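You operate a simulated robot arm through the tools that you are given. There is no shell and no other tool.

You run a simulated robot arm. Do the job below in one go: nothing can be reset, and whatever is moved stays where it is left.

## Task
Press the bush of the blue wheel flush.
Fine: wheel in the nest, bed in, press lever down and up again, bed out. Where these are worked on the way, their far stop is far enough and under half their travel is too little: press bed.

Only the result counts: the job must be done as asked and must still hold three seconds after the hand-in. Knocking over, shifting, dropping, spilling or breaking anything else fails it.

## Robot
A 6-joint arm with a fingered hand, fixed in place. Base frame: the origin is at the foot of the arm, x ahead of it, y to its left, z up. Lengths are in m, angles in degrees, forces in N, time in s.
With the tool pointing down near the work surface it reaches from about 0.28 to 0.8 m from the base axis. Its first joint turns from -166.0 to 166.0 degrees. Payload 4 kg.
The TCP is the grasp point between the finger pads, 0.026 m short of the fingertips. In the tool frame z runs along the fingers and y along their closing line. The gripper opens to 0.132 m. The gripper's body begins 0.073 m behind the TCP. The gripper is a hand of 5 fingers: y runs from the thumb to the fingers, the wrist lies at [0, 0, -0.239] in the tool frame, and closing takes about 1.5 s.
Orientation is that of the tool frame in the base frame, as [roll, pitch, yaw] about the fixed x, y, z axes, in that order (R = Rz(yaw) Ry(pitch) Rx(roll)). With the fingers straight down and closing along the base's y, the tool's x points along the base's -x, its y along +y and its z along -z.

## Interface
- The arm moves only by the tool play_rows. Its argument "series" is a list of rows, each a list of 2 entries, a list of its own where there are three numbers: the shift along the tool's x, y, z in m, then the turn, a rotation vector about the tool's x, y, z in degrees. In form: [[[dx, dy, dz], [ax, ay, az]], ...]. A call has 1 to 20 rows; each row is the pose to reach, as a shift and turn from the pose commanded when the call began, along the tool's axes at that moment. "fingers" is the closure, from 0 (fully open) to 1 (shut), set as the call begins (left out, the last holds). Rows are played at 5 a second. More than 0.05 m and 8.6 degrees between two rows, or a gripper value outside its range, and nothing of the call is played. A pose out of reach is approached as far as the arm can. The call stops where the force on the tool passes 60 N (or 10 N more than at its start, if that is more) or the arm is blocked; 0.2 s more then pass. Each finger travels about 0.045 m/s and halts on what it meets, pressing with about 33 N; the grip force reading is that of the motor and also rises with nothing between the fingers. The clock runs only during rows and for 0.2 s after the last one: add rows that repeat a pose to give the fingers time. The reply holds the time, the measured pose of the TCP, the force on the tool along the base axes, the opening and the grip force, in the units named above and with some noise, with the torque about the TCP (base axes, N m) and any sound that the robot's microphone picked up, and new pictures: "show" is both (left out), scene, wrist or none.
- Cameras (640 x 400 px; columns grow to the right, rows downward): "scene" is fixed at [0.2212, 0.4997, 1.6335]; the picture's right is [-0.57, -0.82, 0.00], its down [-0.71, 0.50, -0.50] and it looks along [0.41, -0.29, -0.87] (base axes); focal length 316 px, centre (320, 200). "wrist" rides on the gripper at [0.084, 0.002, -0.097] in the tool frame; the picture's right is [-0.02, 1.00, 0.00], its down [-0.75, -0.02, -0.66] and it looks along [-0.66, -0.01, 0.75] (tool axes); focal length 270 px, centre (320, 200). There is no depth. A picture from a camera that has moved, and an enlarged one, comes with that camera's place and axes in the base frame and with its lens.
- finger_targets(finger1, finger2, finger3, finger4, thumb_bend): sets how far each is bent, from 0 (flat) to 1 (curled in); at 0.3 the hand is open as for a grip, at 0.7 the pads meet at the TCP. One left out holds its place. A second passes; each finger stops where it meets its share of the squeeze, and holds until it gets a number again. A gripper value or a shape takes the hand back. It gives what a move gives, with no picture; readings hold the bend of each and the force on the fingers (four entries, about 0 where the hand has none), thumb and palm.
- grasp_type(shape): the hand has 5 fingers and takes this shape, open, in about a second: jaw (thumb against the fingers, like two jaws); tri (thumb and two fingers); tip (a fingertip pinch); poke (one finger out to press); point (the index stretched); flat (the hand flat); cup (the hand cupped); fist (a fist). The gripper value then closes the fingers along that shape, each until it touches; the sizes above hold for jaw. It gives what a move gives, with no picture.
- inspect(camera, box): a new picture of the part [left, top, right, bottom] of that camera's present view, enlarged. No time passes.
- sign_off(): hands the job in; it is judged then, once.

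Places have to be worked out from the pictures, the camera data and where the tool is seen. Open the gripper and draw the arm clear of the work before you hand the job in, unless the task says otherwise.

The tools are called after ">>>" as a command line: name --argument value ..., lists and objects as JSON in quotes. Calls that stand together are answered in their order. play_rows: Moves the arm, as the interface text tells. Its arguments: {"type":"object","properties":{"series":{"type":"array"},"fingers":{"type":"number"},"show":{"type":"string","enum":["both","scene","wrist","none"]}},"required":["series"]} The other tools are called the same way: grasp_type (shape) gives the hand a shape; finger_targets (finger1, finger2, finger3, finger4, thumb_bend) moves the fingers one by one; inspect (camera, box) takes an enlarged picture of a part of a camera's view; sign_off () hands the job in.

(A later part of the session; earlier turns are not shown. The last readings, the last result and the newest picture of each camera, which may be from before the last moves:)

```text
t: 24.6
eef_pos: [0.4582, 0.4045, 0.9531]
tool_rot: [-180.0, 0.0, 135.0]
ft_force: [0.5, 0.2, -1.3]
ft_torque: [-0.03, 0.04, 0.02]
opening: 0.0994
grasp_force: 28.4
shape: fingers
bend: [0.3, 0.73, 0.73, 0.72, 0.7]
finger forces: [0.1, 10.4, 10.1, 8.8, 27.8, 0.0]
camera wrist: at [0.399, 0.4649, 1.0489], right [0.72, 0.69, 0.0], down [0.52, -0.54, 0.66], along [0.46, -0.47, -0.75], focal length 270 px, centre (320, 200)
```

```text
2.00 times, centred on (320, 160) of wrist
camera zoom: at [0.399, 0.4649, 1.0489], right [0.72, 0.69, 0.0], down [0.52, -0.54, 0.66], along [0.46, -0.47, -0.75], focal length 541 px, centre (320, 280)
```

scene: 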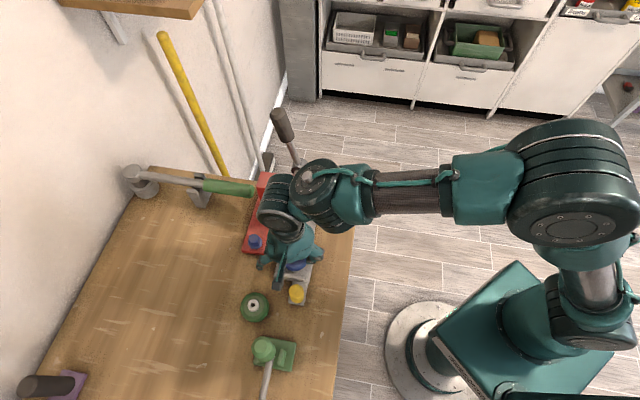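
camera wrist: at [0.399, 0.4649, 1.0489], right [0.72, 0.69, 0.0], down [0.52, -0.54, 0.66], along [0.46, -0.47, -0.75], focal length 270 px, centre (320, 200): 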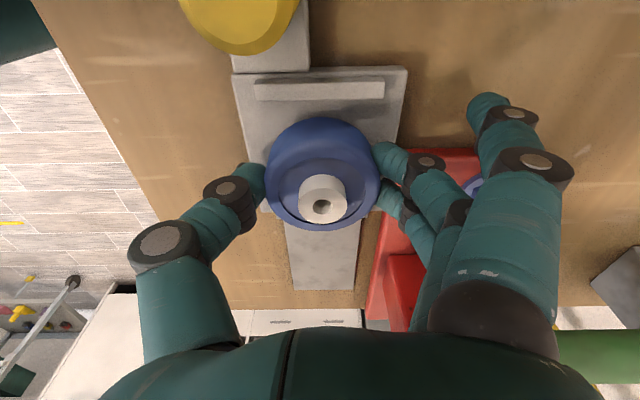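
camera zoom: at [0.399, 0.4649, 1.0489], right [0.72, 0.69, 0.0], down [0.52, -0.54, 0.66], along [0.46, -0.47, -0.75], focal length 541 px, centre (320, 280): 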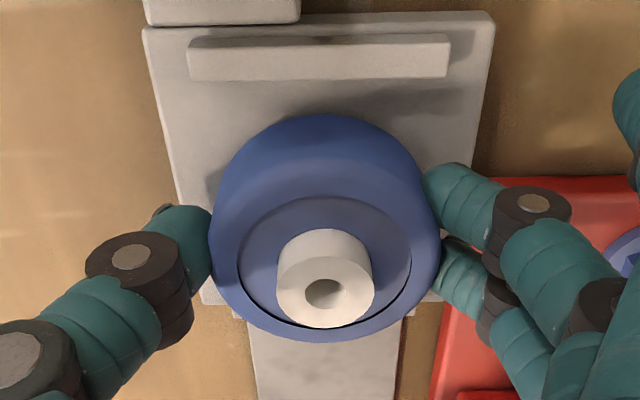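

Not seated yet (force still about the wheel's weight). I keep lowering by 1 mm per row.

>>> play_rows --series '[[[0, 0, 0.001], [0, 0, 0]], [[0, 0, 0.002], [0, 0, 0]], [[0, 0, 0.002], [0, 0, 0]]]' --show "none"

>>> play_rows --series '[[[0, 0, 0.001], [0, 0, 0]], [[0, 0, 0.002], [0, 0, 0]], [[0, 0, 0.002], [0, 0, 0]]]' --show "none"

```text
t: 25.4
eef_pos: [0.4575, 0.4058, 0.9504]
tool_rot: [179.9, 0.0, 134.9]
ft_force: [0.2, -0.9, 12.7]
ft_torque: [0.05, -0.24, -0.01]
opening: 0.0994
grasp_force: 31.1
shape: fingers
bend: [0.3, 0.73, 0.73, 0.72, 0.7]
finger forces: [0.0, 10.6, 10.3, 11.2, 29.8, 0.1]
```

```text
t: 26.2
eef_pos: [0.4562, 0.405, 0.9493]
tool_rot: [179.7, 0.1, 135.0]
ft_force: [1.4, -1.0, 38.5]
ft_torque: [-0.12, -0.57, 0.13]
opening: 0.0989
grasp_force: 39.3
shape: fingers
bend: [0.3, 0.73, 0.73, 0.73, 0.71]
finger forces: [0.1, 11.6, 11.2, 20.9, 34.0, 0.0]
```

The wheel is seated (38 N). I ease up 3 mm and open the hand moderately.

>>> play_rows --series '[[[0, 0, -0.0015], [0, 0, 0]], [[0, 0, -0.003], [0, 0, 0]], [[0, 0, -0.003], [0, 0, 0]]]' --show "none"

>>> play_rows --series '[[[0, 0, 0], [0, 0, 0]], [[0, 0, 0], [0, 0, 0]], [[0, 0, 0], [0, 0, 0]], [[0, 0, 0], [0, 0, 0]], [[0, 0, 0], [0, 0, 0]], [[0, 0, 0], [0, 0, 0]]]' --fingers 0.2

>>> inspect --camera "wrist" --box '[200, 60, 440, 260]'

```text
t: 27.0
eef_pos: [0.4563, 0.4037, 0.9512]
tool_rot: [-179.9, 0.0, 135.0]
ft_force: [3.5, 3.2, 12.7]
ft_torque: [0.23, -0.51, 0.12]
opening: 0.0985
grasp_force: 32.1
shape: fingers
bend: [0.3, 0.73, 0.73, 0.73, 0.71]
finger forces: [0.0, 12.1, 11.3, 13.2, 28.1, 0.0]
```

```text
t: 28.4
eef_pos: [0.4562, 0.4052, 0.9516]
tool_rot: [180.0, 0.1, 135.1]
ft_force: [0.5, -0.4, 0.4]
ft_torque: [-0.01, 0.01, 0.0]
opening: 0.1053
grasp_force: 0.1
shape: jaw
bend: [0.59, 0.59, 0.59, 0.59, 0.55]
finger forces: [0.1, 0.0, 0.0, 0.1, 0.0, 0.0]
camera wrist: at [0.3982, 0.465, 1.0482], right [0.72, 0.69, 0.0], down [0.52, -0.54, 0.66], along [0.46, -0.47, -0.75], focal length 270 px, centre (320, 200)
```

scene: 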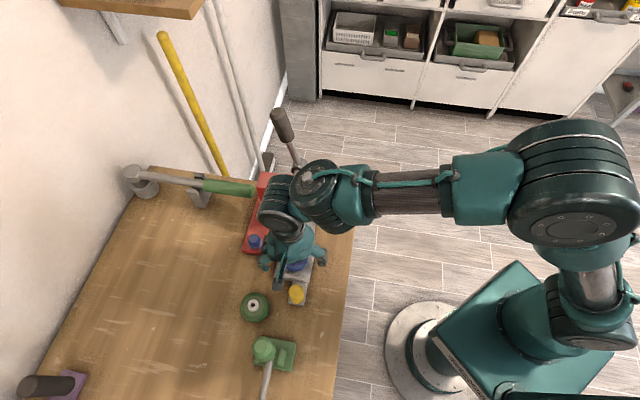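
wrist: 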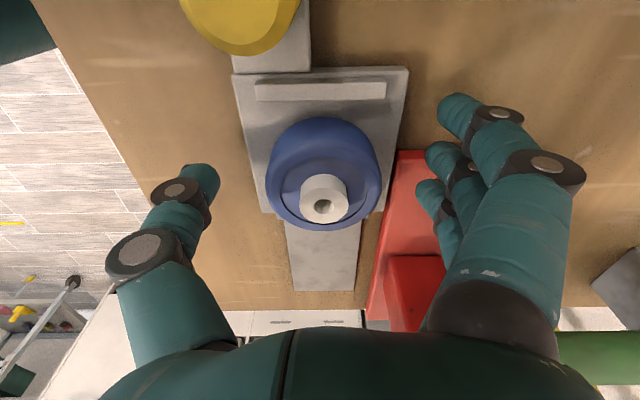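

```text
2.00 times, centred on (320, 160) of wrist
camera zoom: at [0.3982, 0.465, 1.0482], right [0.72, 0.69, 0.0], down [0.52, -0.54, 0.66], along [0.46, -0.47, -0.75], focal length 541 px, centre (320, 280)
```

zoom: 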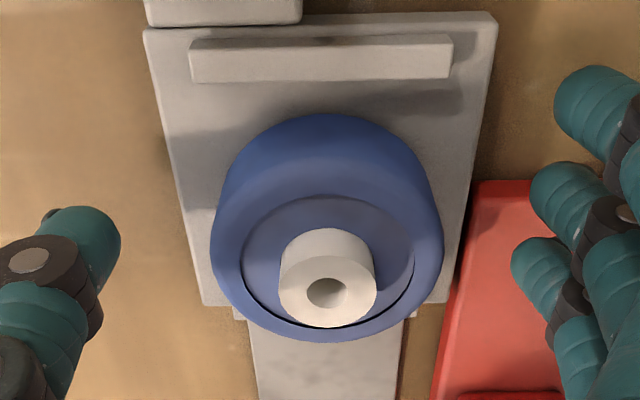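

The wheel stands between the ribs. I lift straight up to check centring from above.

>>> play_rows --series '[[[0, 0, -0.03], [0, 0, 0]], [[0, 0, -0.06], [0, 0, 0]], [[0, 0, -0.1], [0, 0, 0]], [[0, 0, -0.14], [0, 0, 0]], [[0, 0, -0.18], [0, 0, 0]], [[0, 0, -0.18], [0, 0, 0]]]'

>>> inspect --camera "wrist" --box '[240, 0, 400, 120]'

>>> inspect --camera "scene" --box '[230, 210, 350, 310]'

```text
t: 29.8
eef_pos: [0.4571, 0.4055, 1.1315]
tool_rot: [180.0, 0.0, 135.0]
ft_force: [-0.3, -0.5, 0.4]
ft_torque: [-0.03, 0.02, -0.03]
opening: 0.1053
grasp_force: 0.0
shape: jaw
bend: [0.59, 0.59, 0.59, 0.59, 0.55]
finger forces: [0.1, 0.0, 0.0, 0.0, 0.1, 0.1]
camera wrist: at [0.3985, 0.4657, 1.2275], right [0.72, 0.69, 0.0], down [0.52, -0.54, 0.66], along [0.46, -0.47, -0.75], focal length 270 px, centre (320, 200)
```

scene: 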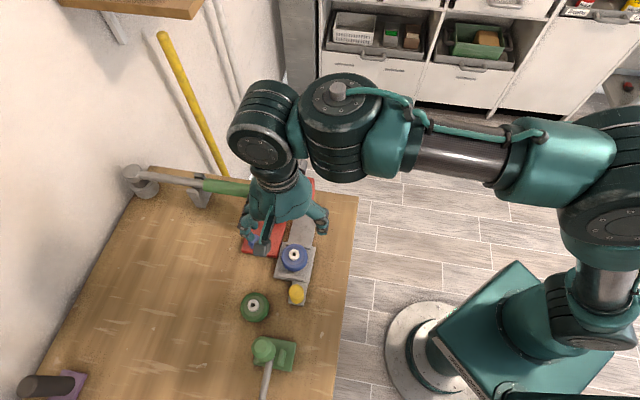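
wrist: 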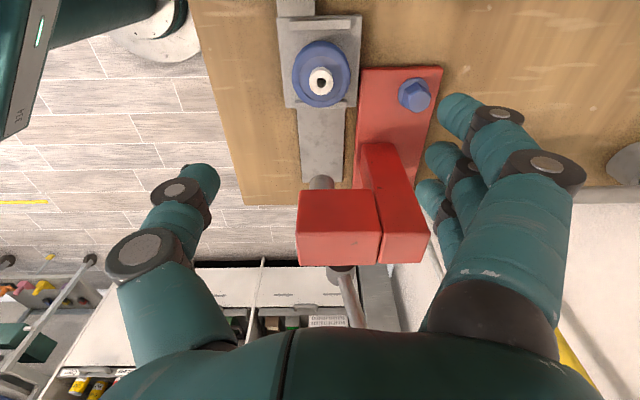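

```text
3.33 times, centred on (320, 60) of wrist
camera zoom: at [0.3985, 0.4657, 1.2275], right [0.72, 0.69, 0.0], down [0.52, -0.54, 0.66], along [0.46, -0.47, -0.75], focal length 901 px, centre (320, 667)
```

zoom: 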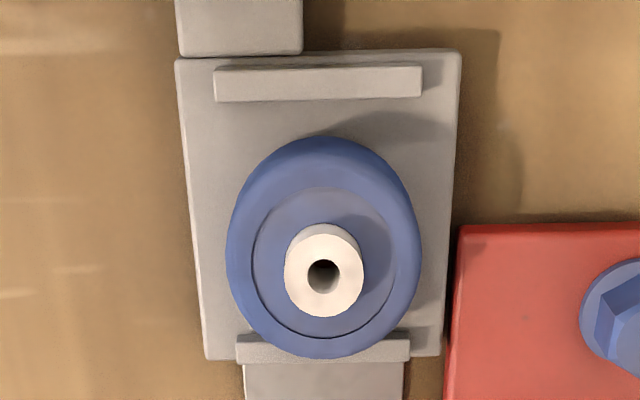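

```text
4.00 times, centred on (290, 260) of scene
camera zoom: at [0.2212, 0.4997, 1.6335], right [-0.57, -0.82, 0.0], down [-0.71, 0.5, -0.5], along [0.41, -0.29, -0.87], focal length 1266 px, centre (440, -40)
```

zoom: 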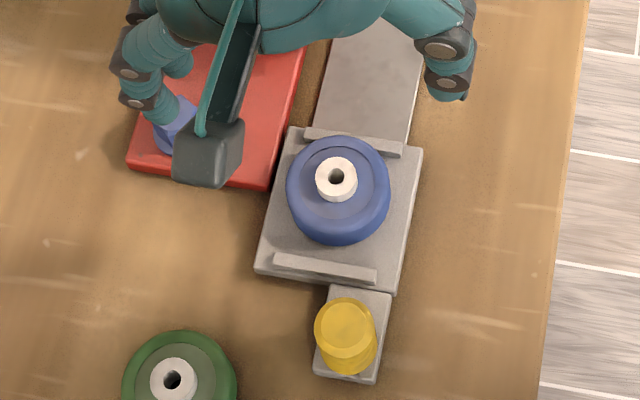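

The wheel sits well centred in the nest. Next is the bed: I go above the yellow knob and turn the hand −90°, so the thumb is on the press side and the camera on the robot side. I partly close the hand on the way.

>>> play_rows --series '[[[0.0073, -0.002, 0], [0, 0, -7.5]], [[0.0146, -0.004, 0], [0, 0, -15]], [[0.0219, -0.006, 0], [0, 0, -22.5]], [[0.0292, -0.008, 0], [0, 0, -30]], [[0.0365, -0.01, 0], [0, 0, -37.5]], [[0.0438, -0.012, 0], [0, 0, -45]], [[0.051, -0.014, 0], [0, 0, -52.5]], [[0.0583, -0.016, 0], [0, 0, -60]], [[0.0656, -0.018, 0], [0, 0, -67.5]], [[0.0729, -0.02, 0], [0, 0, -75]], [[0.0802, -0.022, 0], [0, 0, -82.5]], [[0.0875, -0.024, 0], [0, 0, -90]], [[0.0875, -0.024, 0], [0, 0, -90]]]' --fingers 0.55 --show "none"

>>> play_rows --series '[[[0, 0, 0.02], [5, 0, 0]], [[0, 0, 0.04], [10, 0, 0]], [[0, 0, 0.06], [15, 0, 0]], [[0, 0, 0.08], [15, 0, 0]], [[0, 0, 0.1], [15, 0, 0]], [[0, 0, 0.1], [15, 0, 0]]]'

>>> inspect --camera "scene" --box '[220, 200, 400, 360]'

```text
t: 32.6
eef_pos: [0.3778, 0.4498, 1.1317]
tool_rot: [-180.0, 0.1, -134.8]
ft_force: [-0.2, -0.2, -0.6]
ft_torque: [-0.02, -0.01, 0.04]
opening: 0.0602
grasp_force: 0.1
shape: jaw
bend: [0.73, 0.73, 0.73, 0.73, 0.7]
finger forces: [0.0, 0.0, 0.0, 0.0, 0.0, 0.0]
```

```text
t: 34.0
eef_pos: [0.3809, 0.4493, 1.0302]
tool_rot: [-164.9, 0.1, -135.0]
ft_force: [0.8, 0.9, -0.5]
ft_torque: [0.0, -0.02, 0.02]
opening: 0.0601
grasp_force: 0.0
shape: jaw
bend: [0.73, 0.73, 0.73, 0.73, 0.7]
finger forces: [0.0, 0.0, 0.1, 0.0, 0.0, 0.0]
camera wrist: at [0.3017, 0.4081, 1.1236], right [-0.67, 0.7, -0.26], down [0.42, 0.64, 0.64], along [0.61, 0.32, -0.72], focal length 270 px, centre (320, 200)
```

scene: 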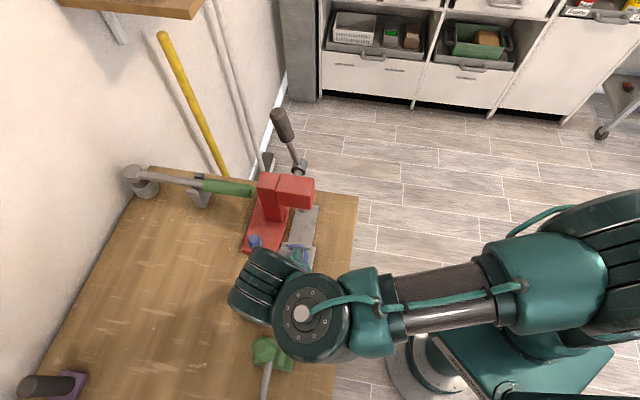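
wrist: 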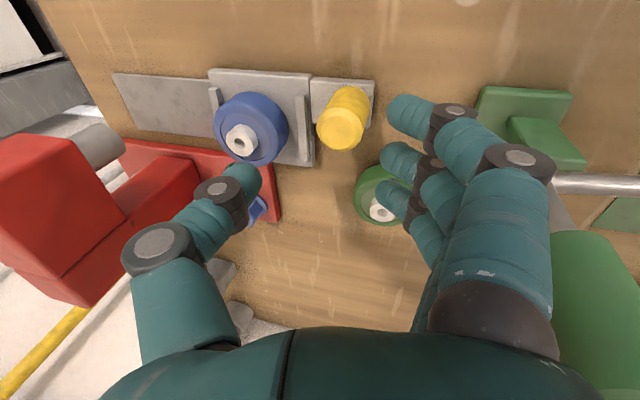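

```text
2.50 times, centred on (310, 280) of scene
camera zoom: at [0.2212, 0.4997, 1.6335], right [-0.57, -0.82, 0.0], down [-0.71, 0.5, -0.5], along [0.41, -0.29, -0.87], focal length 791 px, centre (345, 0)
```

zoom: 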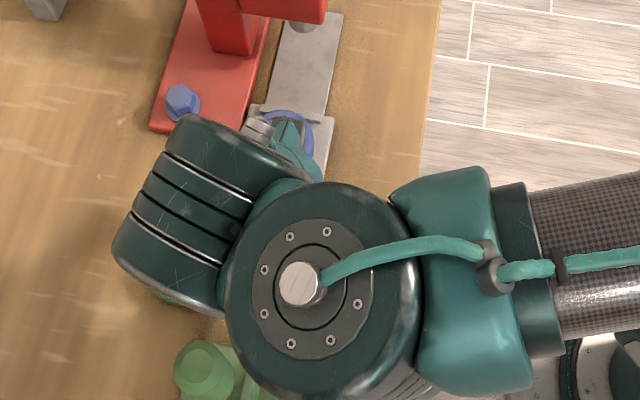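

The tall clamp handle is rather close on the finger side. I reduce the tilt from 15° to 8° and go down to just above the knob's top half, checking the forces.

>>> play_rows --series '[[[0, 0.0, 0.0], [-3.5, 0, 0]], [[0, 0.0, 0.0], [-7, 0, 0]], [[0.001, 0.0055, 0.017], [-7, 0, 0]], [[0.001, 0.011, 0.034], [-7, 0, 0]], [[0.001, 0.011, 0.034], [-7, 0, 0]]]'

>>> inspect --camera "wrist" --box '[180, 60, 500, 260]'

>>> inspect --camera "scene" --box '[220, 200, 400, 360]'

```text
t: 35.2
eef_pos: [0.3758, 0.4491, 0.9951]
tool_rot: [-172.0, 0.1, -135.1]
ft_force: [0.2, 0.2, -0.3]
ft_torque: [-0.03, 0.0, 0.01]
opening: 0.0602
grasp_force: 0.0
shape: jaw
bend: [0.73, 0.73, 0.73, 0.73, 0.7]
finger forces: [0.1, 0.0, 0.0, 0.0, 0.1, 0.0]
camera wrist: at [0.306, 0.3999, 1.0905], right [-0.69, 0.71, -0.14], down [0.48, 0.59, 0.65], along [0.55, 0.38, -0.74], focal length 270 px, centre (320, 200)
```

scene: 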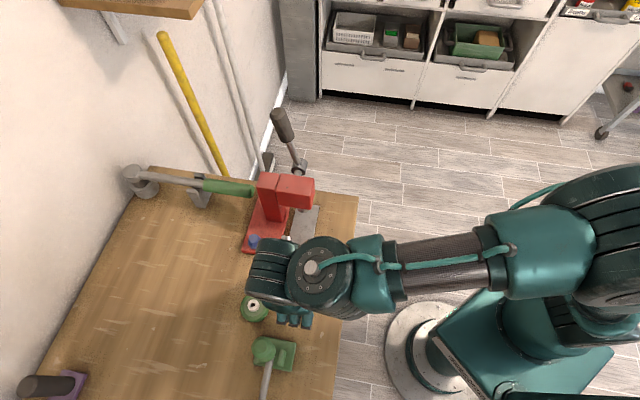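
wrist: 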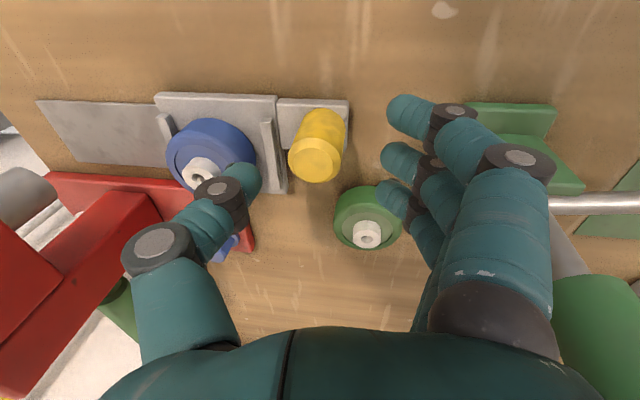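

```text
2.00 times, centred on (340, 160) of wrist
camera zoom: at [0.306, 0.3999, 1.0905], right [-0.69, 0.71, -0.14], down [0.48, 0.59, 0.65], along [0.55, 0.38, -0.74], focal length 541 px, centre (280, 280)
```

zoom: 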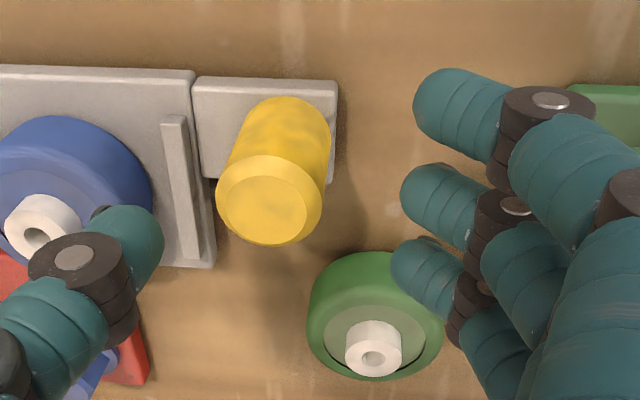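

```text
2.50 times, centred on (310, 280) of scene
camera zoom: at [0.2212, 0.4997, 1.6335], right [-0.57, -0.82, 0.0], down [-0.71, 0.5, -0.5], along [0.41, -0.29, -0.87], focal length 791 px, centre (345, 0)
```

zoom: 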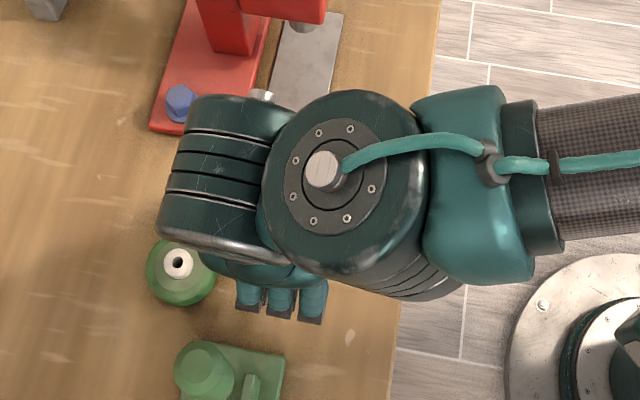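

The little finger would come within a few mm of the green wheel. I shift the hand about 11 mm towards the robot side, so the knob still lies between the thumb and the ring/middle fingers, and then lower.

>>> play_rows --series '[[[0.006, 0.0, 0.0], [0, 0, 0]], [[0.011, 0.0, 0.0], [0, 0, 0]], [[0.011, 0.002, 0.014], [0, 0, 0]], [[0.011, 0.004, 0.028], [0, 0, 0]], [[0.011, 0.006, 0.0426], [0, 0, 0]], [[0.011, 0.006, 0.0426], [0, 0, 0]]]'

>>> inspect --camera "wrist" --box '[180, 60, 500, 260]'

>>> inspect --camera "scene" --box '[220, 200, 400, 360]'

```text
t: 36.6
eef_pos: [0.3677, 0.4409, 0.9525]
tool_rot: [-172.0, 0.0, -135.0]
ft_force: [0.0, 0.2, -0.3]
ft_torque: [0.0, 0.0, 0.04]
opening: 0.0601
grasp_force: 0.1
shape: jaw
bend: [0.73, 0.73, 0.73, 0.73, 0.7]
finger forces: [0.0, 0.1, 0.0, 0.0, 0.1, 0.0]
camera wrist: at [0.2983, 0.3925, 1.0483], right [-0.69, 0.71, -0.14], down [0.48, 0.59, 0.65], along [0.55, 0.38, -0.74], focal length 270 px, centre (320, 200)
```

scene: 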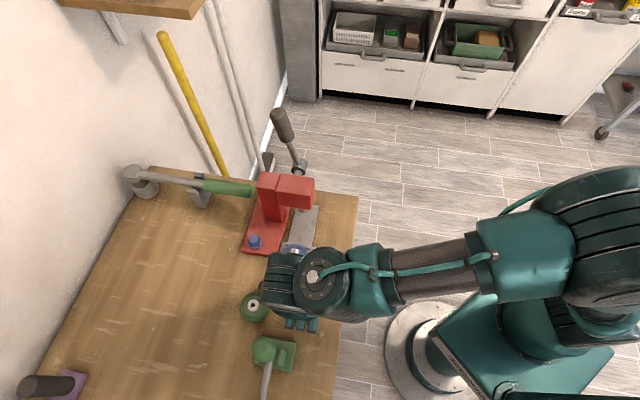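
wrist: 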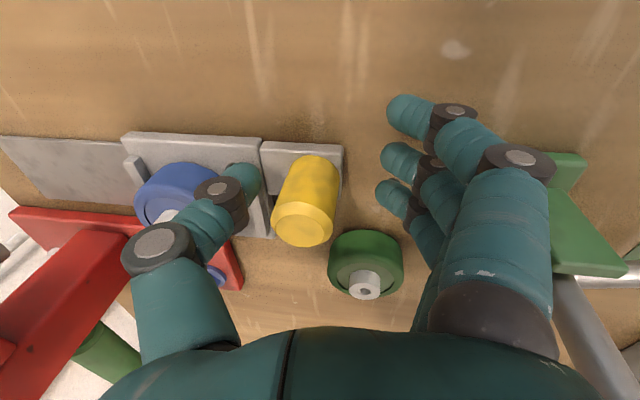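

```text
2.00 times, centred on (340, 160) of wrist
camera zoom: at [0.2983, 0.3925, 1.0483], right [-0.69, 0.71, -0.14], down [0.48, 0.59, 0.65], along [0.55, 0.38, -0.74], focal length 541 px, centre (280, 280)
```

zoom: 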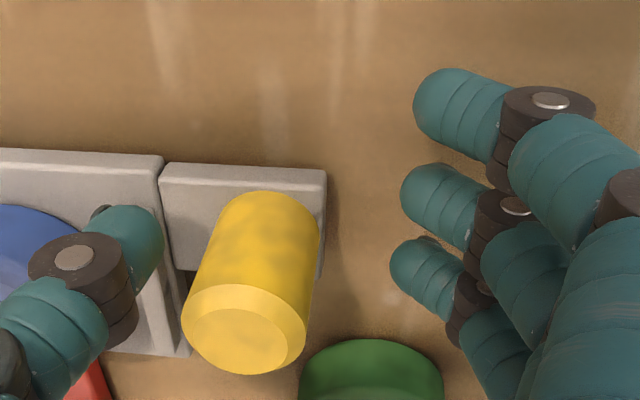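

```text
2.50 times, centred on (310, 280) of scene
camera zoom: at [0.2212, 0.4997, 1.6335], right [-0.57, -0.82, 0.0], down [-0.71, 0.5, -0.5], along [0.41, -0.29, -0.87], focal length 791 px, centre (345, 0)
```

zoom: 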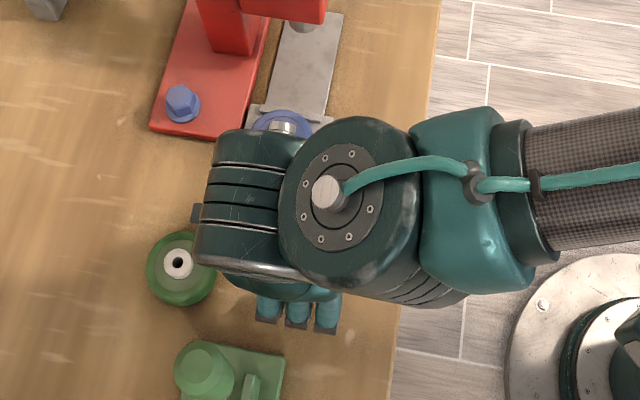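

I enlarge the finger area to see where the little finger is relative to the green wheel.

>>> inspect --camera "wrist" --box '[320, 80, 480, 330]'

>>> inspect --camera "scene" --box '[230, 270, 340, 350]'

```text
1.60 times, centred on (400, 205) of wrist
camera zoom: at [0.2983, 0.3925, 1.0483], right [-0.69, 0.71, -0.14], down [0.48, 0.59, 0.65], along [0.55, 0.38, -0.74], focal length 432 px, centre (192, 192)
```

zoom: 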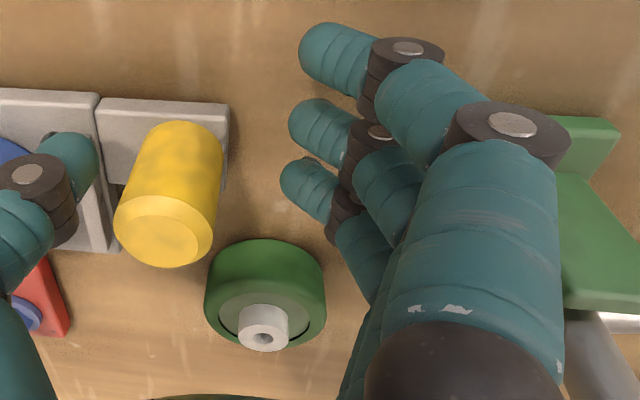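

```text
5.00 times, centred on (285, 310) of scene
camera zoom: at [0.2212, 0.4997, 1.6335], right [-0.57, -0.82, 0.0], down [-0.71, 0.5, -0.5], along [0.41, -0.29, -0.87], focal length 1582 px, centre (495, -350)
```

zoom: 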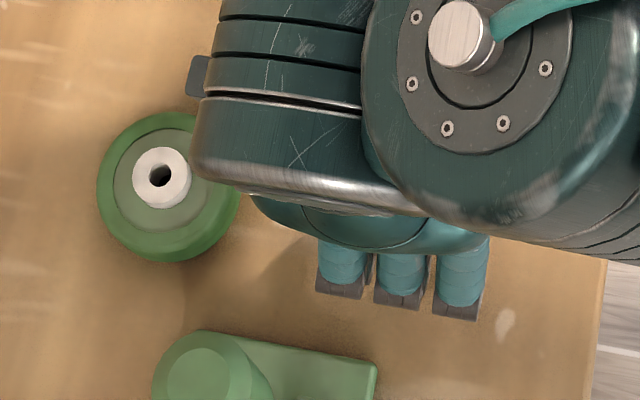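

Only three fingertips show there and the nearest is clear of the green wheel. I shift 5 mm back towards the knob's centre line and close the hand on it.

>>> play_rows --series '[[[-0.0025, 0, 0], [0, 0, 0]], [[-0.005, 0, 0], [0, 0, 0]], [[-0.005, 0, 0], [0, 0, 0]]]' --show "none"

>>> play_rows --series '[[[0, 0, 0], [0, 0, 0]], [[0, 0, 0], [0, 0, 0]], [[0, 0, 0], [0, 0, 0]], [[0, 0, 0], [0, 0, 0]], [[0, 0, 0], [0, 0, 0]], [[0, 0, 0], [0, 0, 0]]]' --fingers 1.0

>>> inspect --camera "wrist" --box '[180, 60, 500, 260]'

```text
t: 37.4
eef_pos: [0.3735, 0.4461, 0.9529]
tool_rot: [-172.0, 0.0, -135.0]
ft_force: [0.8, 0.5, -0.6]
ft_torque: [0.01, 0.02, 0.02]
opening: 0.0601
grasp_force: 0.1
shape: jaw
bend: [0.73, 0.73, 0.73, 0.73, 0.7]
finger forces: [0.0, 0.0, 0.1, 0.0, 0.0, 0.1]
```

```text
t: 38.8
eef_pos: [0.3729, 0.4448, 0.9529]
tool_rot: [-171.9, 0.1, -135.1]
ft_force: [6.3, -13.2, -0.3]
ft_torque: [-0.08, -0.03, -0.07]
opening: 0.012
grasp_force: 33.4
shape: jaw
bend: [0.67, 0.63, 0.72, 0.67, 0.7]
finger forces: [0.0, 5.9, 10.5, 0.0, 29.3, 0.0]
camera wrist: at [0.3026, 0.3954, 1.0481], right [-0.68, 0.72, -0.14], down [0.48, 0.59, 0.65], along [0.55, 0.38, -0.74], focal length 270 px, centre (320, 200)
```

scene: 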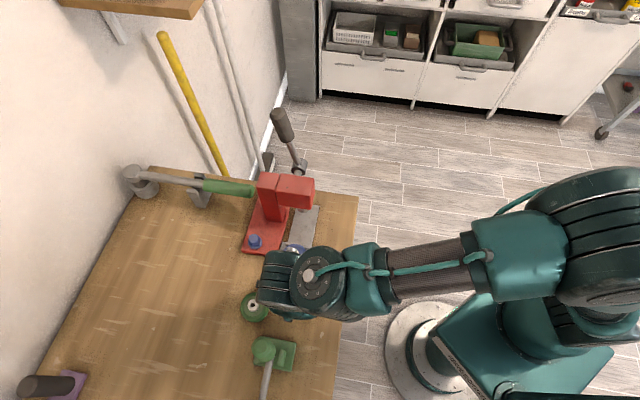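
wrist: 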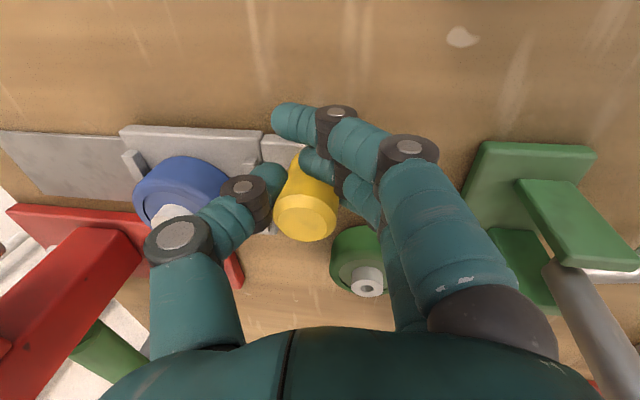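

```text
2.00 times, centred on (340, 160) of wrist
camera zoom: at [0.3026, 0.3954, 1.0481], right [-0.68, 0.72, -0.14], down [0.48, 0.59, 0.65], along [0.55, 0.38, -0.74], focal length 541 px, centre (280, 280)
```

zoom: 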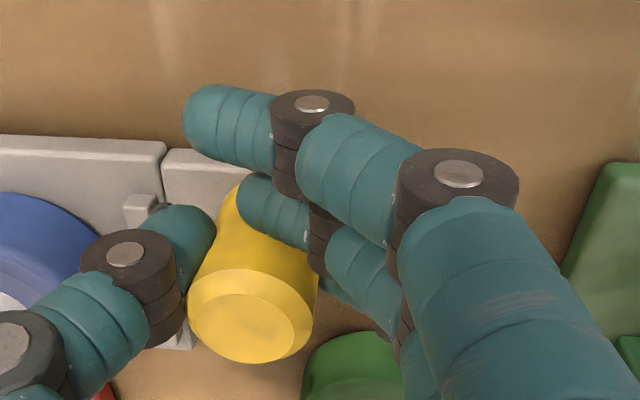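

The knob is gripped by the thumb and two fingers. I push the bed along the slide for the first 6 cm.

>>> play_rows --series '[[[0, -0.0099, 0.0014], [0, 0, 0]], [[0, -0.0198, 0.0028], [0, 0, 0]], [[0, -0.0297, 0.0042], [0, 0, 0]], [[0, -0.0396, 0.0056], [0, 0, 0]], [[0, -0.0495, 0.007], [0, 0, 0]], [[0, -0.0594, 0.0083], [0, 0, 0]], [[0, -0.0594, 0.0083], [0, 0, 0]]]'

>>> inspect --camera "wrist" --box '[100, 60, 420, 300]'

>>> inspect --camera "scene" --box '[220, 160, 400, 320]'

```text
t: 40.4
eef_pos: [0.4151, 0.4021, 0.9516]
tool_rot: [-172.0, 0.0, -135.1]
ft_force: [-6.3, -5.4, -0.7]
ft_torque: [0.25, 0.27, -0.03]
opening: 0.0095
grasp_force: 33.0
shape: jaw
bend: [0.67, 0.63, 0.71, 0.67, 0.7]
finger forces: [0.1, 10.6, 17.2, 0.0, 22.7, 0.0]
camera wrist: at [0.3447, 0.3531, 1.0485], right [-0.69, 0.71, -0.14], down [0.48, 0.59, 0.65], along [0.55, 0.38, -0.74], focal length 270 px, centre (320, 200)
```

scene: 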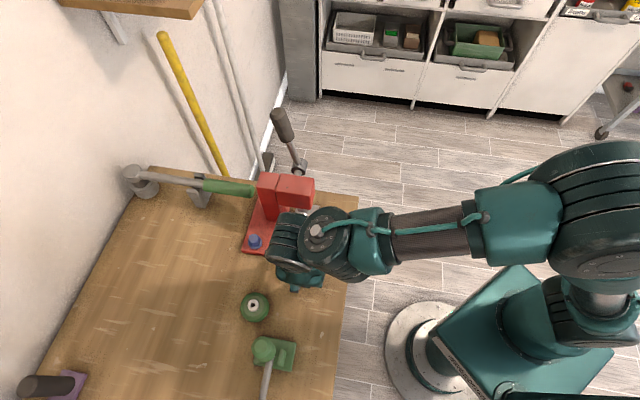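
wrist: 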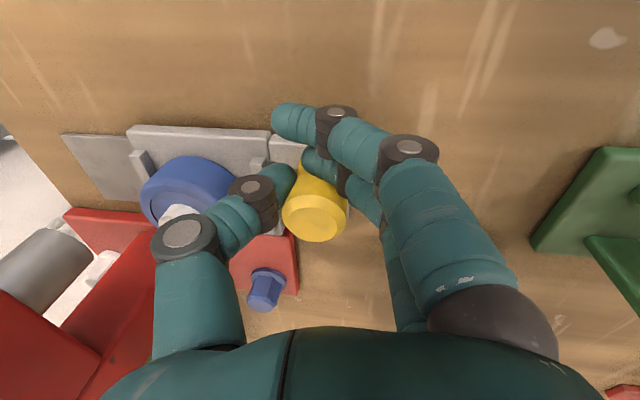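

```text
1.67 times, centred on (260, 180) of wrist
camera zoom: at [0.3447, 0.3531, 1.0485], right [-0.69, 0.71, -0.14], down [0.48, 0.59, 0.65], along [0.55, 0.38, -0.74], focal length 450 px, centre (420, 233)
```

zoom: 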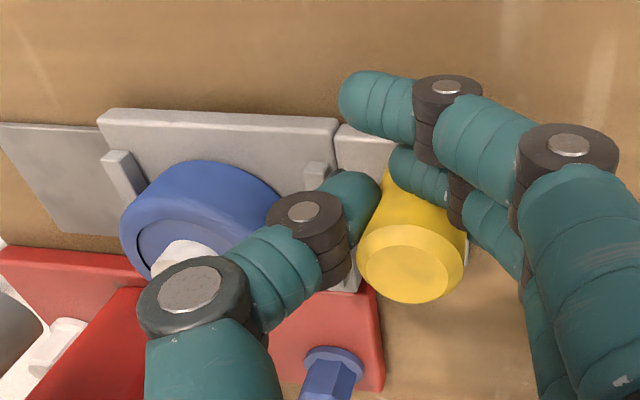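

```text
2.50 times, centred on (310, 240) of scene
camera zoom: at [0.2212, 0.4997, 1.6335], right [-0.57, -0.82, 0.0], down [-0.71, 0.5, -0.5], along [0.41, -0.29, -0.87], focal length 791 px, centre (345, 100)
```

zoom: 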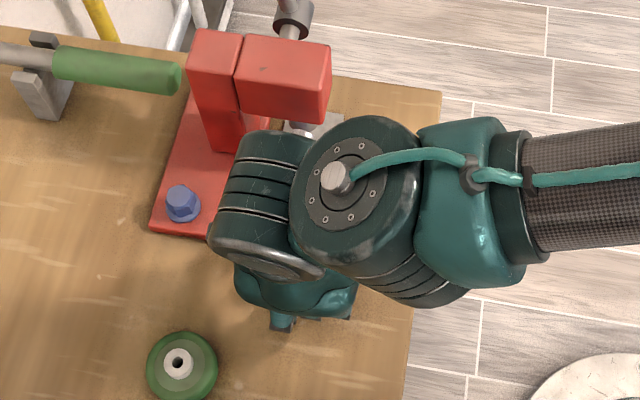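

The bed slides freely with a light load. I continue 3 cm and check the clearance to the head.

>>> play_rows --series '[[[0, -0.0099, 0.0014], [0, 0, 0]], [[0, -0.0198, 0.0028], [0, 0, 0]], [[0, -0.0297, 0.0042], [0, 0, 0]], [[0, -0.0297, 0.0042], [0, 0, 0]]]'

>>> inspect --camera "wrist" --box '[0, 60, 400, 400]'

>>> inspect --camera "scene" --box '[220, 160, 400, 320]'

```text
t: 41.4
eef_pos: [0.4363, 0.3822, 0.9529]
tool_rot: [-172.0, 0.0, -135.0]
ft_force: [-12.9, -11.4, 0.5]
ft_torque: [0.12, 0.34, -0.08]
opening: 0.0095
grasp_force: 33.1
shape: jaw
bend: [0.67, 0.63, 0.71, 0.67, 0.7]
finger forces: [0.1, 14.4, 16.8, 0.0, 24.0, 0.0]
camera wrist: at [0.3661, 0.3322, 1.0485], right [-0.69, 0.71, -0.14], down [0.48, 0.59, 0.65], along [0.55, 0.38, -0.74], focal length 270 px, centre (320, 200)
```

scene: 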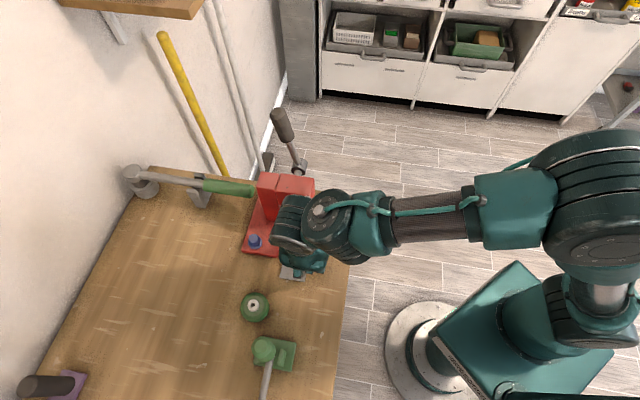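
wrist: 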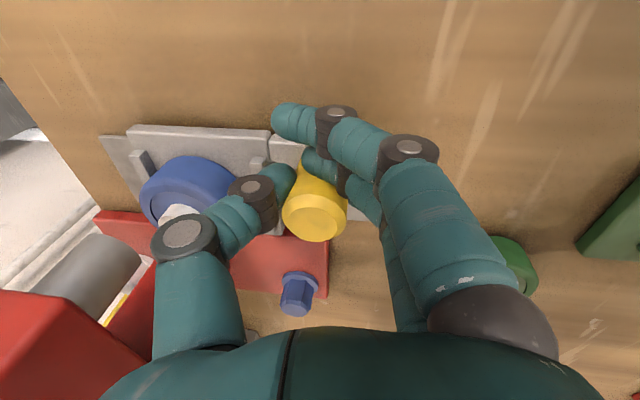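

```text
1.18 times, centred on (200, 230) of wrist
camera zoom: at [0.3661, 0.3322, 1.0485], right [-0.69, 0.71, -0.14], down [0.48, 0.59, 0.65], along [0.55, 0.38, -0.74], focal length 318 px, centre (461, 165)
```

zoom: 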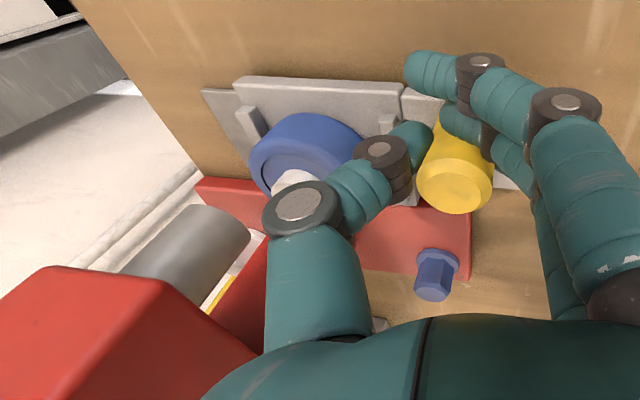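

```text
2.50 times, centred on (310, 240) of scene
camera zoom: at [0.2212, 0.4997, 1.6335], right [-0.57, -0.82, 0.0], down [-0.71, 0.5, -0.5], along [0.41, -0.29, -0.87], focal length 791 px, centre (345, 100)
```

zoom: 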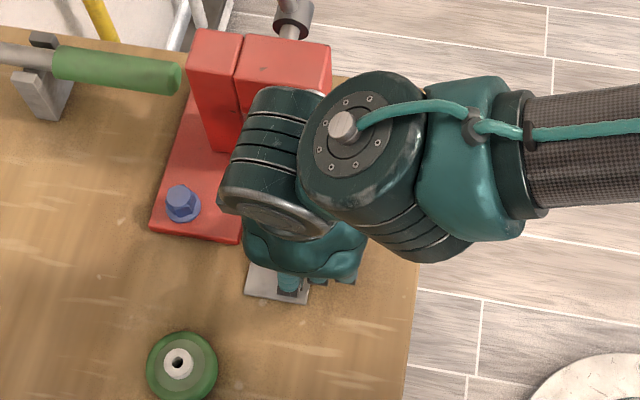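

About 3 cm remain, and the thumb knuckle would come close to the head. I open slightly, tilt the hand further (to 20°) and regrip.

>>> play_rows --series '[[[0, 0, 0], [0, 0, 0]], [[0, 0, 0], [0, 0, 0]], [[0, 0, 0], [0, 0, 0]], [[0, 0, 0], [0, 0, 0]], [[0, 0, 0], [0, 0, 0]], [[0, 0, -0.002], [4, 0, 0]], [[0, 0, -0.003], [8, 0, 0]], [[0, 0, -0.003], [12, 0, 0]], [[0, 0, -0.003], [12, 0, 0]]]' --fingers 0.55

>>> inspect --camera "wrist" --box '[100, 60, 420, 300]'

```text
t: 43.4
eef_pos: [0.4364, 0.3836, 0.9551]
tool_rot: [-160.0, 0.1, -135.0]
ft_force: [-0.3, 1.7, -0.3]
ft_torque: [0.01, 0.02, 0.01]
opening: 0.0592
grasp_force: 0.0
shape: jaw
bend: [0.73, 0.73, 0.73, 0.73, 0.7]
finger forces: [0.1, 0.0, 0.9, 0.1, 0.1, 0.1]
camera wrist: at [0.3519, 0.3471, 1.0463], right [-0.65, 0.68, -0.34], down [0.38, 0.68, 0.62], along [0.66, 0.27, -0.7], focal length 270 px, centre (320, 200)
```

scene: 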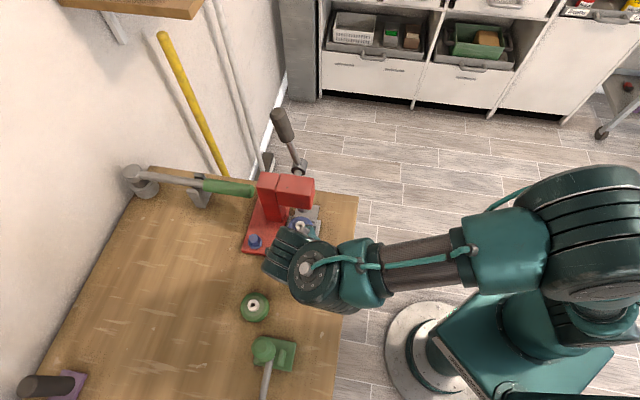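
wrist: 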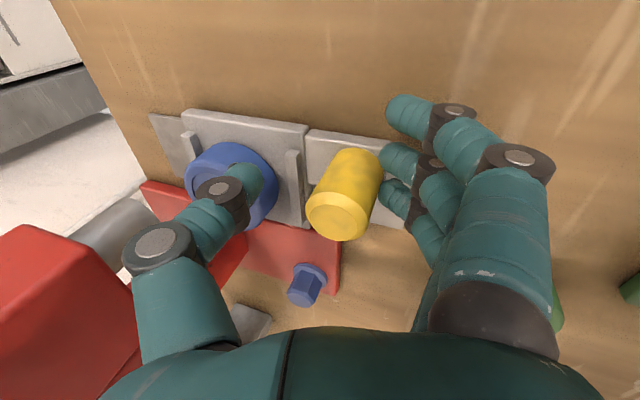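

```text
1.67 times, centred on (260, 180) of wrist
camera zoom: at [0.3519, 0.3471, 1.0463], right [-0.65, 0.68, -0.34], down [0.38, 0.68, 0.62], along [0.66, 0.27, -0.7], focal length 450 px, centre (420, 233)
```

zoom: 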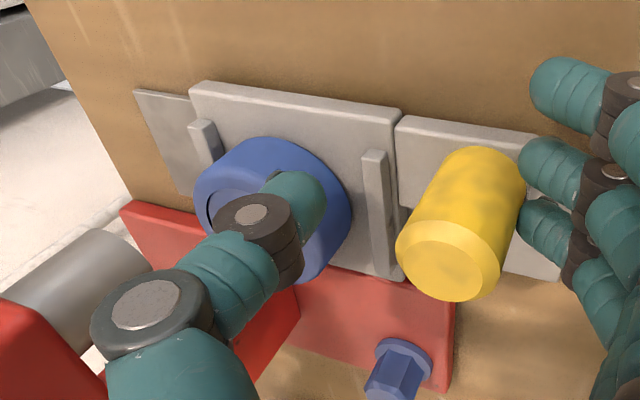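

The knob has slid towards the fingers, so the bed is about 7 cm in. I check on the scene picture that the wheel is still centred in its nest.

>>> inspect --camera "scene" --box '[250, 190, 350, 270]'

```text
5.00 times, centred on (300, 230) of scene
camera zoom: at [0.2212, 0.4997, 1.6335], right [-0.57, -0.82, 0.0], down [-0.71, 0.5, -0.5], along [0.41, -0.29, -0.87], focal length 1582 px, centre (420, 50)
```

zoom: 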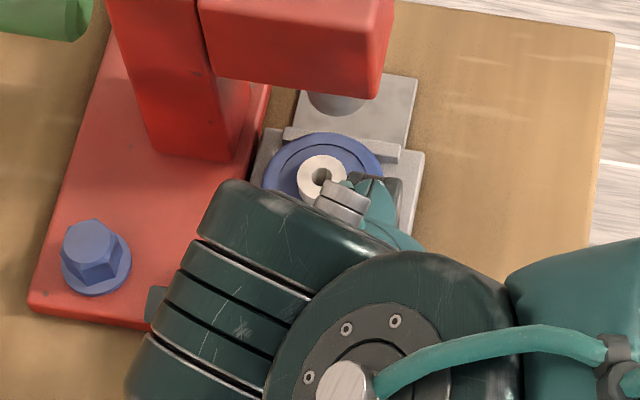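

The wheel is still in place. Since the grip floats along its closing line, I'll finish the push from behind. I back off the knob and lift.

>>> play_rows --series '[[[0, 0.0035, -0.0012], [0, 0, 0]], [[0, 0.0066, -0.0024], [0, 0, 0]], [[0, -0.0014, -0.0243], [0, 0, 0]], [[0, -0.0094, -0.0462], [0, 0, 0]], [[0, -0.0173, -0.0682], [0, 0, 0]], [[0, -0.0173, -0.0682], [0, 0, 0]]]'

>>> inspect --camera "wrist" --box '[100, 0, 420, 240]'

```text
t: 44.8
eef_pos: [0.4297, 0.3867, 1.0268]
tool_rot: [-160.1, -0.1, -135.0]
ft_force: [0.4, -0.5, -0.4]
ft_torque: [-0.03, 0.01, -0.02]
opening: 0.0588
grasp_force: 0.0
shape: jaw
bend: [0.73, 0.73, 0.73, 0.73, 0.7]
finger forces: [0.1, 0.0, 0.1, 0.0, 0.1, 0.0]
camera wrist: at [0.3461, 0.3506, 1.1157], right [-0.65, 0.68, -0.34], down [0.38, 0.68, 0.62], along [0.66, 0.27, -0.7], focal length 270 px, centre (320, 200)
```

scene: 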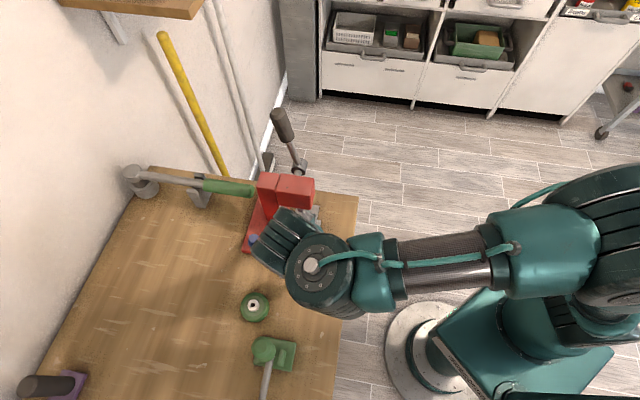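
wrist: 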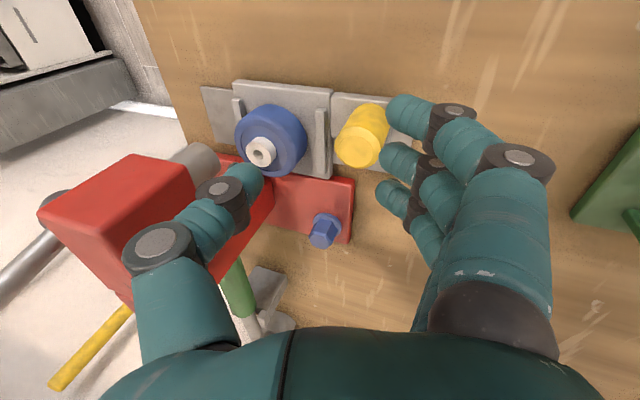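

```text
1.67 times, centred on (260, 120) of wrist
camera zoom: at [0.3461, 0.3506, 1.1157], right [-0.65, 0.68, -0.34], down [0.38, 0.68, 0.62], along [0.66, 0.27, -0.7], focal length 450 px, centre (420, 333)
```

zoom: 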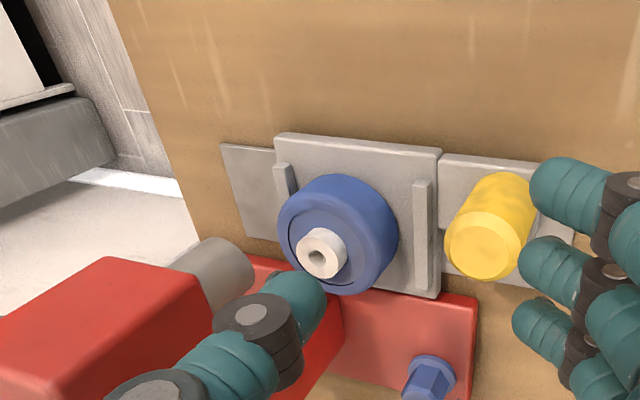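

Good view: the wheel is centred between the ribs and the knob is at q≈0.03 along the slide. I move back behind the knob, straighten the tilt and close the hand.

>>> play_rows --series '[[[0, 0.0103, -0.0038], [-4, 0, 0]], [[0, 0.0207, -0.0075], [-8, 0, 0]], [[0, 0.031, -0.0113], [-12, 0, 0]], [[0, 0.0413, -0.015], [-16, 0, 0]], [[0, 0.0517, -0.0188], [-20, 0, 0]], [[0, 0.0517, -0.0188], [-20, 0, 0]], [[0, 0.0517, -0.0188], [-20, 0, 0]], [[0, 0.0517, -0.0188], [-20, 0, 0]]]' --fingers 1.0

>>> inspect --camera "wrist" --box '[100, 0, 500, 300]'

```text
t: 46.6
eef_pos: [0.3912, 0.4261, 1.0248]
tool_rot: [179.9, 0.1, -135.1]
ft_force: [0.5, -0.1, 0.1]
ft_torque: [0.01, -0.01, 0.02]
opening: 0.0
grasp_force: 32.5
shape: jaw
bend: [0.67, 0.6, 0.61, 0.67, 0.66]
finger forces: [0.0, 0.0, 0.0, 0.0, 0.0, 0.0]
camera wrist: at [0.3299, 0.3672, 1.1216], right [-0.69, 0.72, 0.0], down [0.54, 0.52, 0.66], along [0.47, 0.46, -0.75], focal length 270 px, centre (320, 200)
```

scene: 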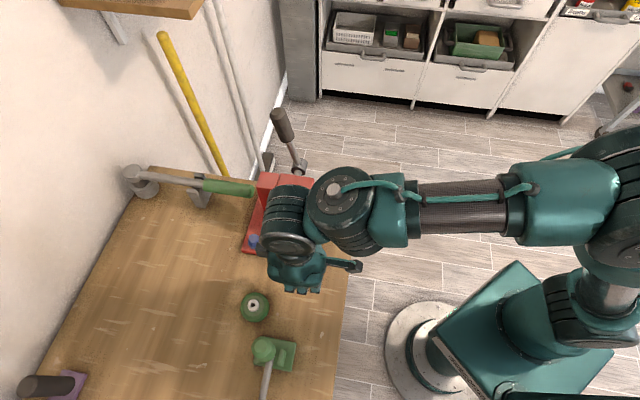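
wrist: 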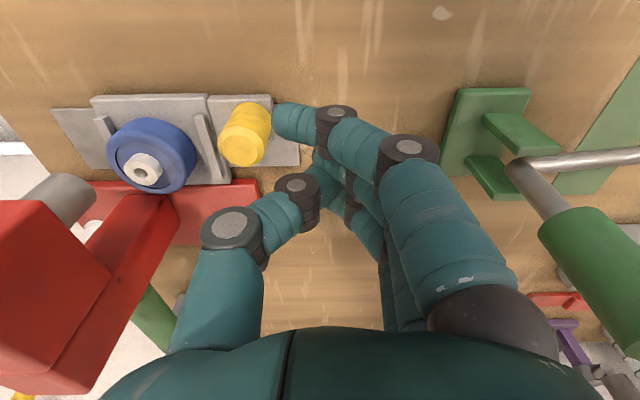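

```text
1.33 times, centred on (300, 150) of wrist
camera zoom: at [0.3299, 0.3672, 1.1216], right [-0.69, 0.72, 0.0], down [0.54, 0.52, 0.66], along [0.47, 0.46, -0.75], focal length 360 px, centre (347, 267)
```

zoom: 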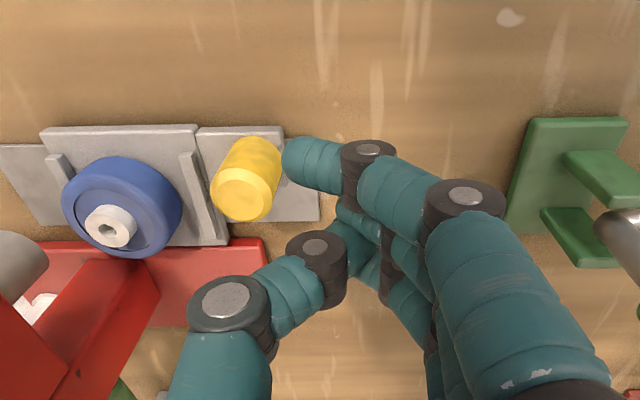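

The thumb's outer knuckle sticks out about 5 cm, so I back off another 3 cm before lowering behind the knob.

>>> play_rows --series '[[[-0.002, 0.015, 0], [0, 0, 0]], [[-0.004, 0.03, 0], [0, 0, 0]], [[-0.004, 0.03, 0.025], [0, 0, 0]], [[-0.004, 0.03, 0.05], [0, 0, 0]], [[-0.004, 0.03, 0.07], [0, 0, 0]], [[-0.004, 0.03, 0.07], [0, 0, 0]]]'

>>> inspect --camera "wrist" --box '[100, 60, 500, 360]'

```text
t: 48.0
eef_pos: [0.373, 0.4504, 0.9557]
tool_rot: [180.0, -0.1, -135.0]
ft_force: [-0.1, 0.4, -0.2]
ft_torque: [0.01, 0.01, 0.02]
opening: 0.0
grasp_force: 33.5
shape: jaw
bend: [0.67, 0.6, 0.61, 0.67, 0.66]
finger forces: [0.0, 0.1, 0.0, 0.0, 0.1, 0.1]
camera wrist: at [0.3126, 0.3912, 1.0518], right [-0.69, 0.72, 0.0], down [0.54, 0.52, 0.66], along [0.47, 0.46, -0.75], focal length 270 px, centre (320, 200)
```

scene: 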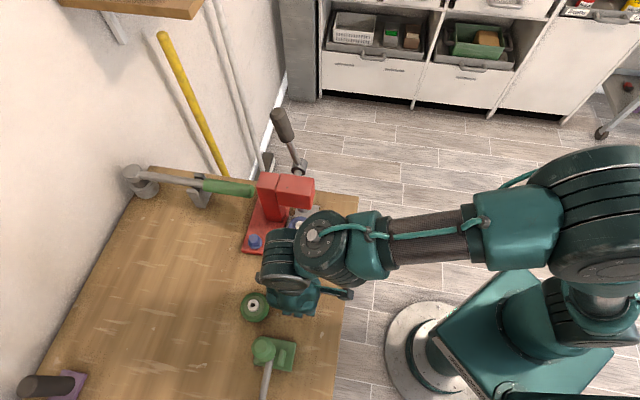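
wrist: 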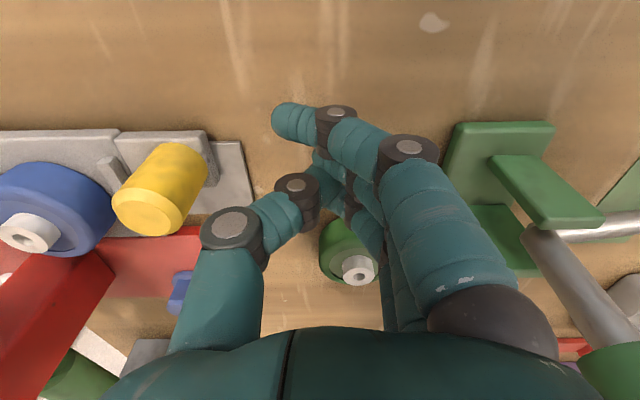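

```text
1.33 times, centred on (300, 210) of wrist
camera zoom: at [0.3126, 0.3912, 1.0518], right [-0.69, 0.72, 0.0], down [0.54, 0.52, 0.66], along [0.47, 0.46, -0.75], focal length 360 px, centre (347, 187)
```

zoom: 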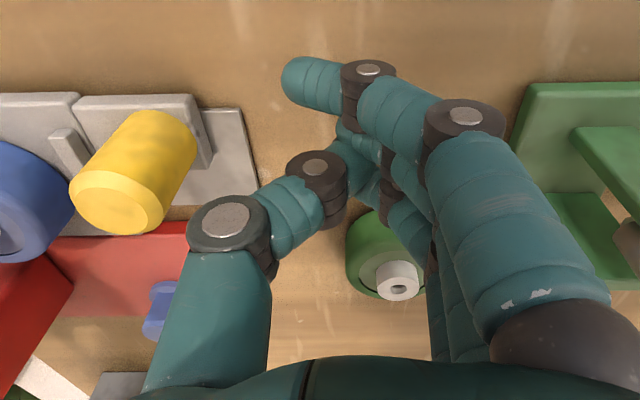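

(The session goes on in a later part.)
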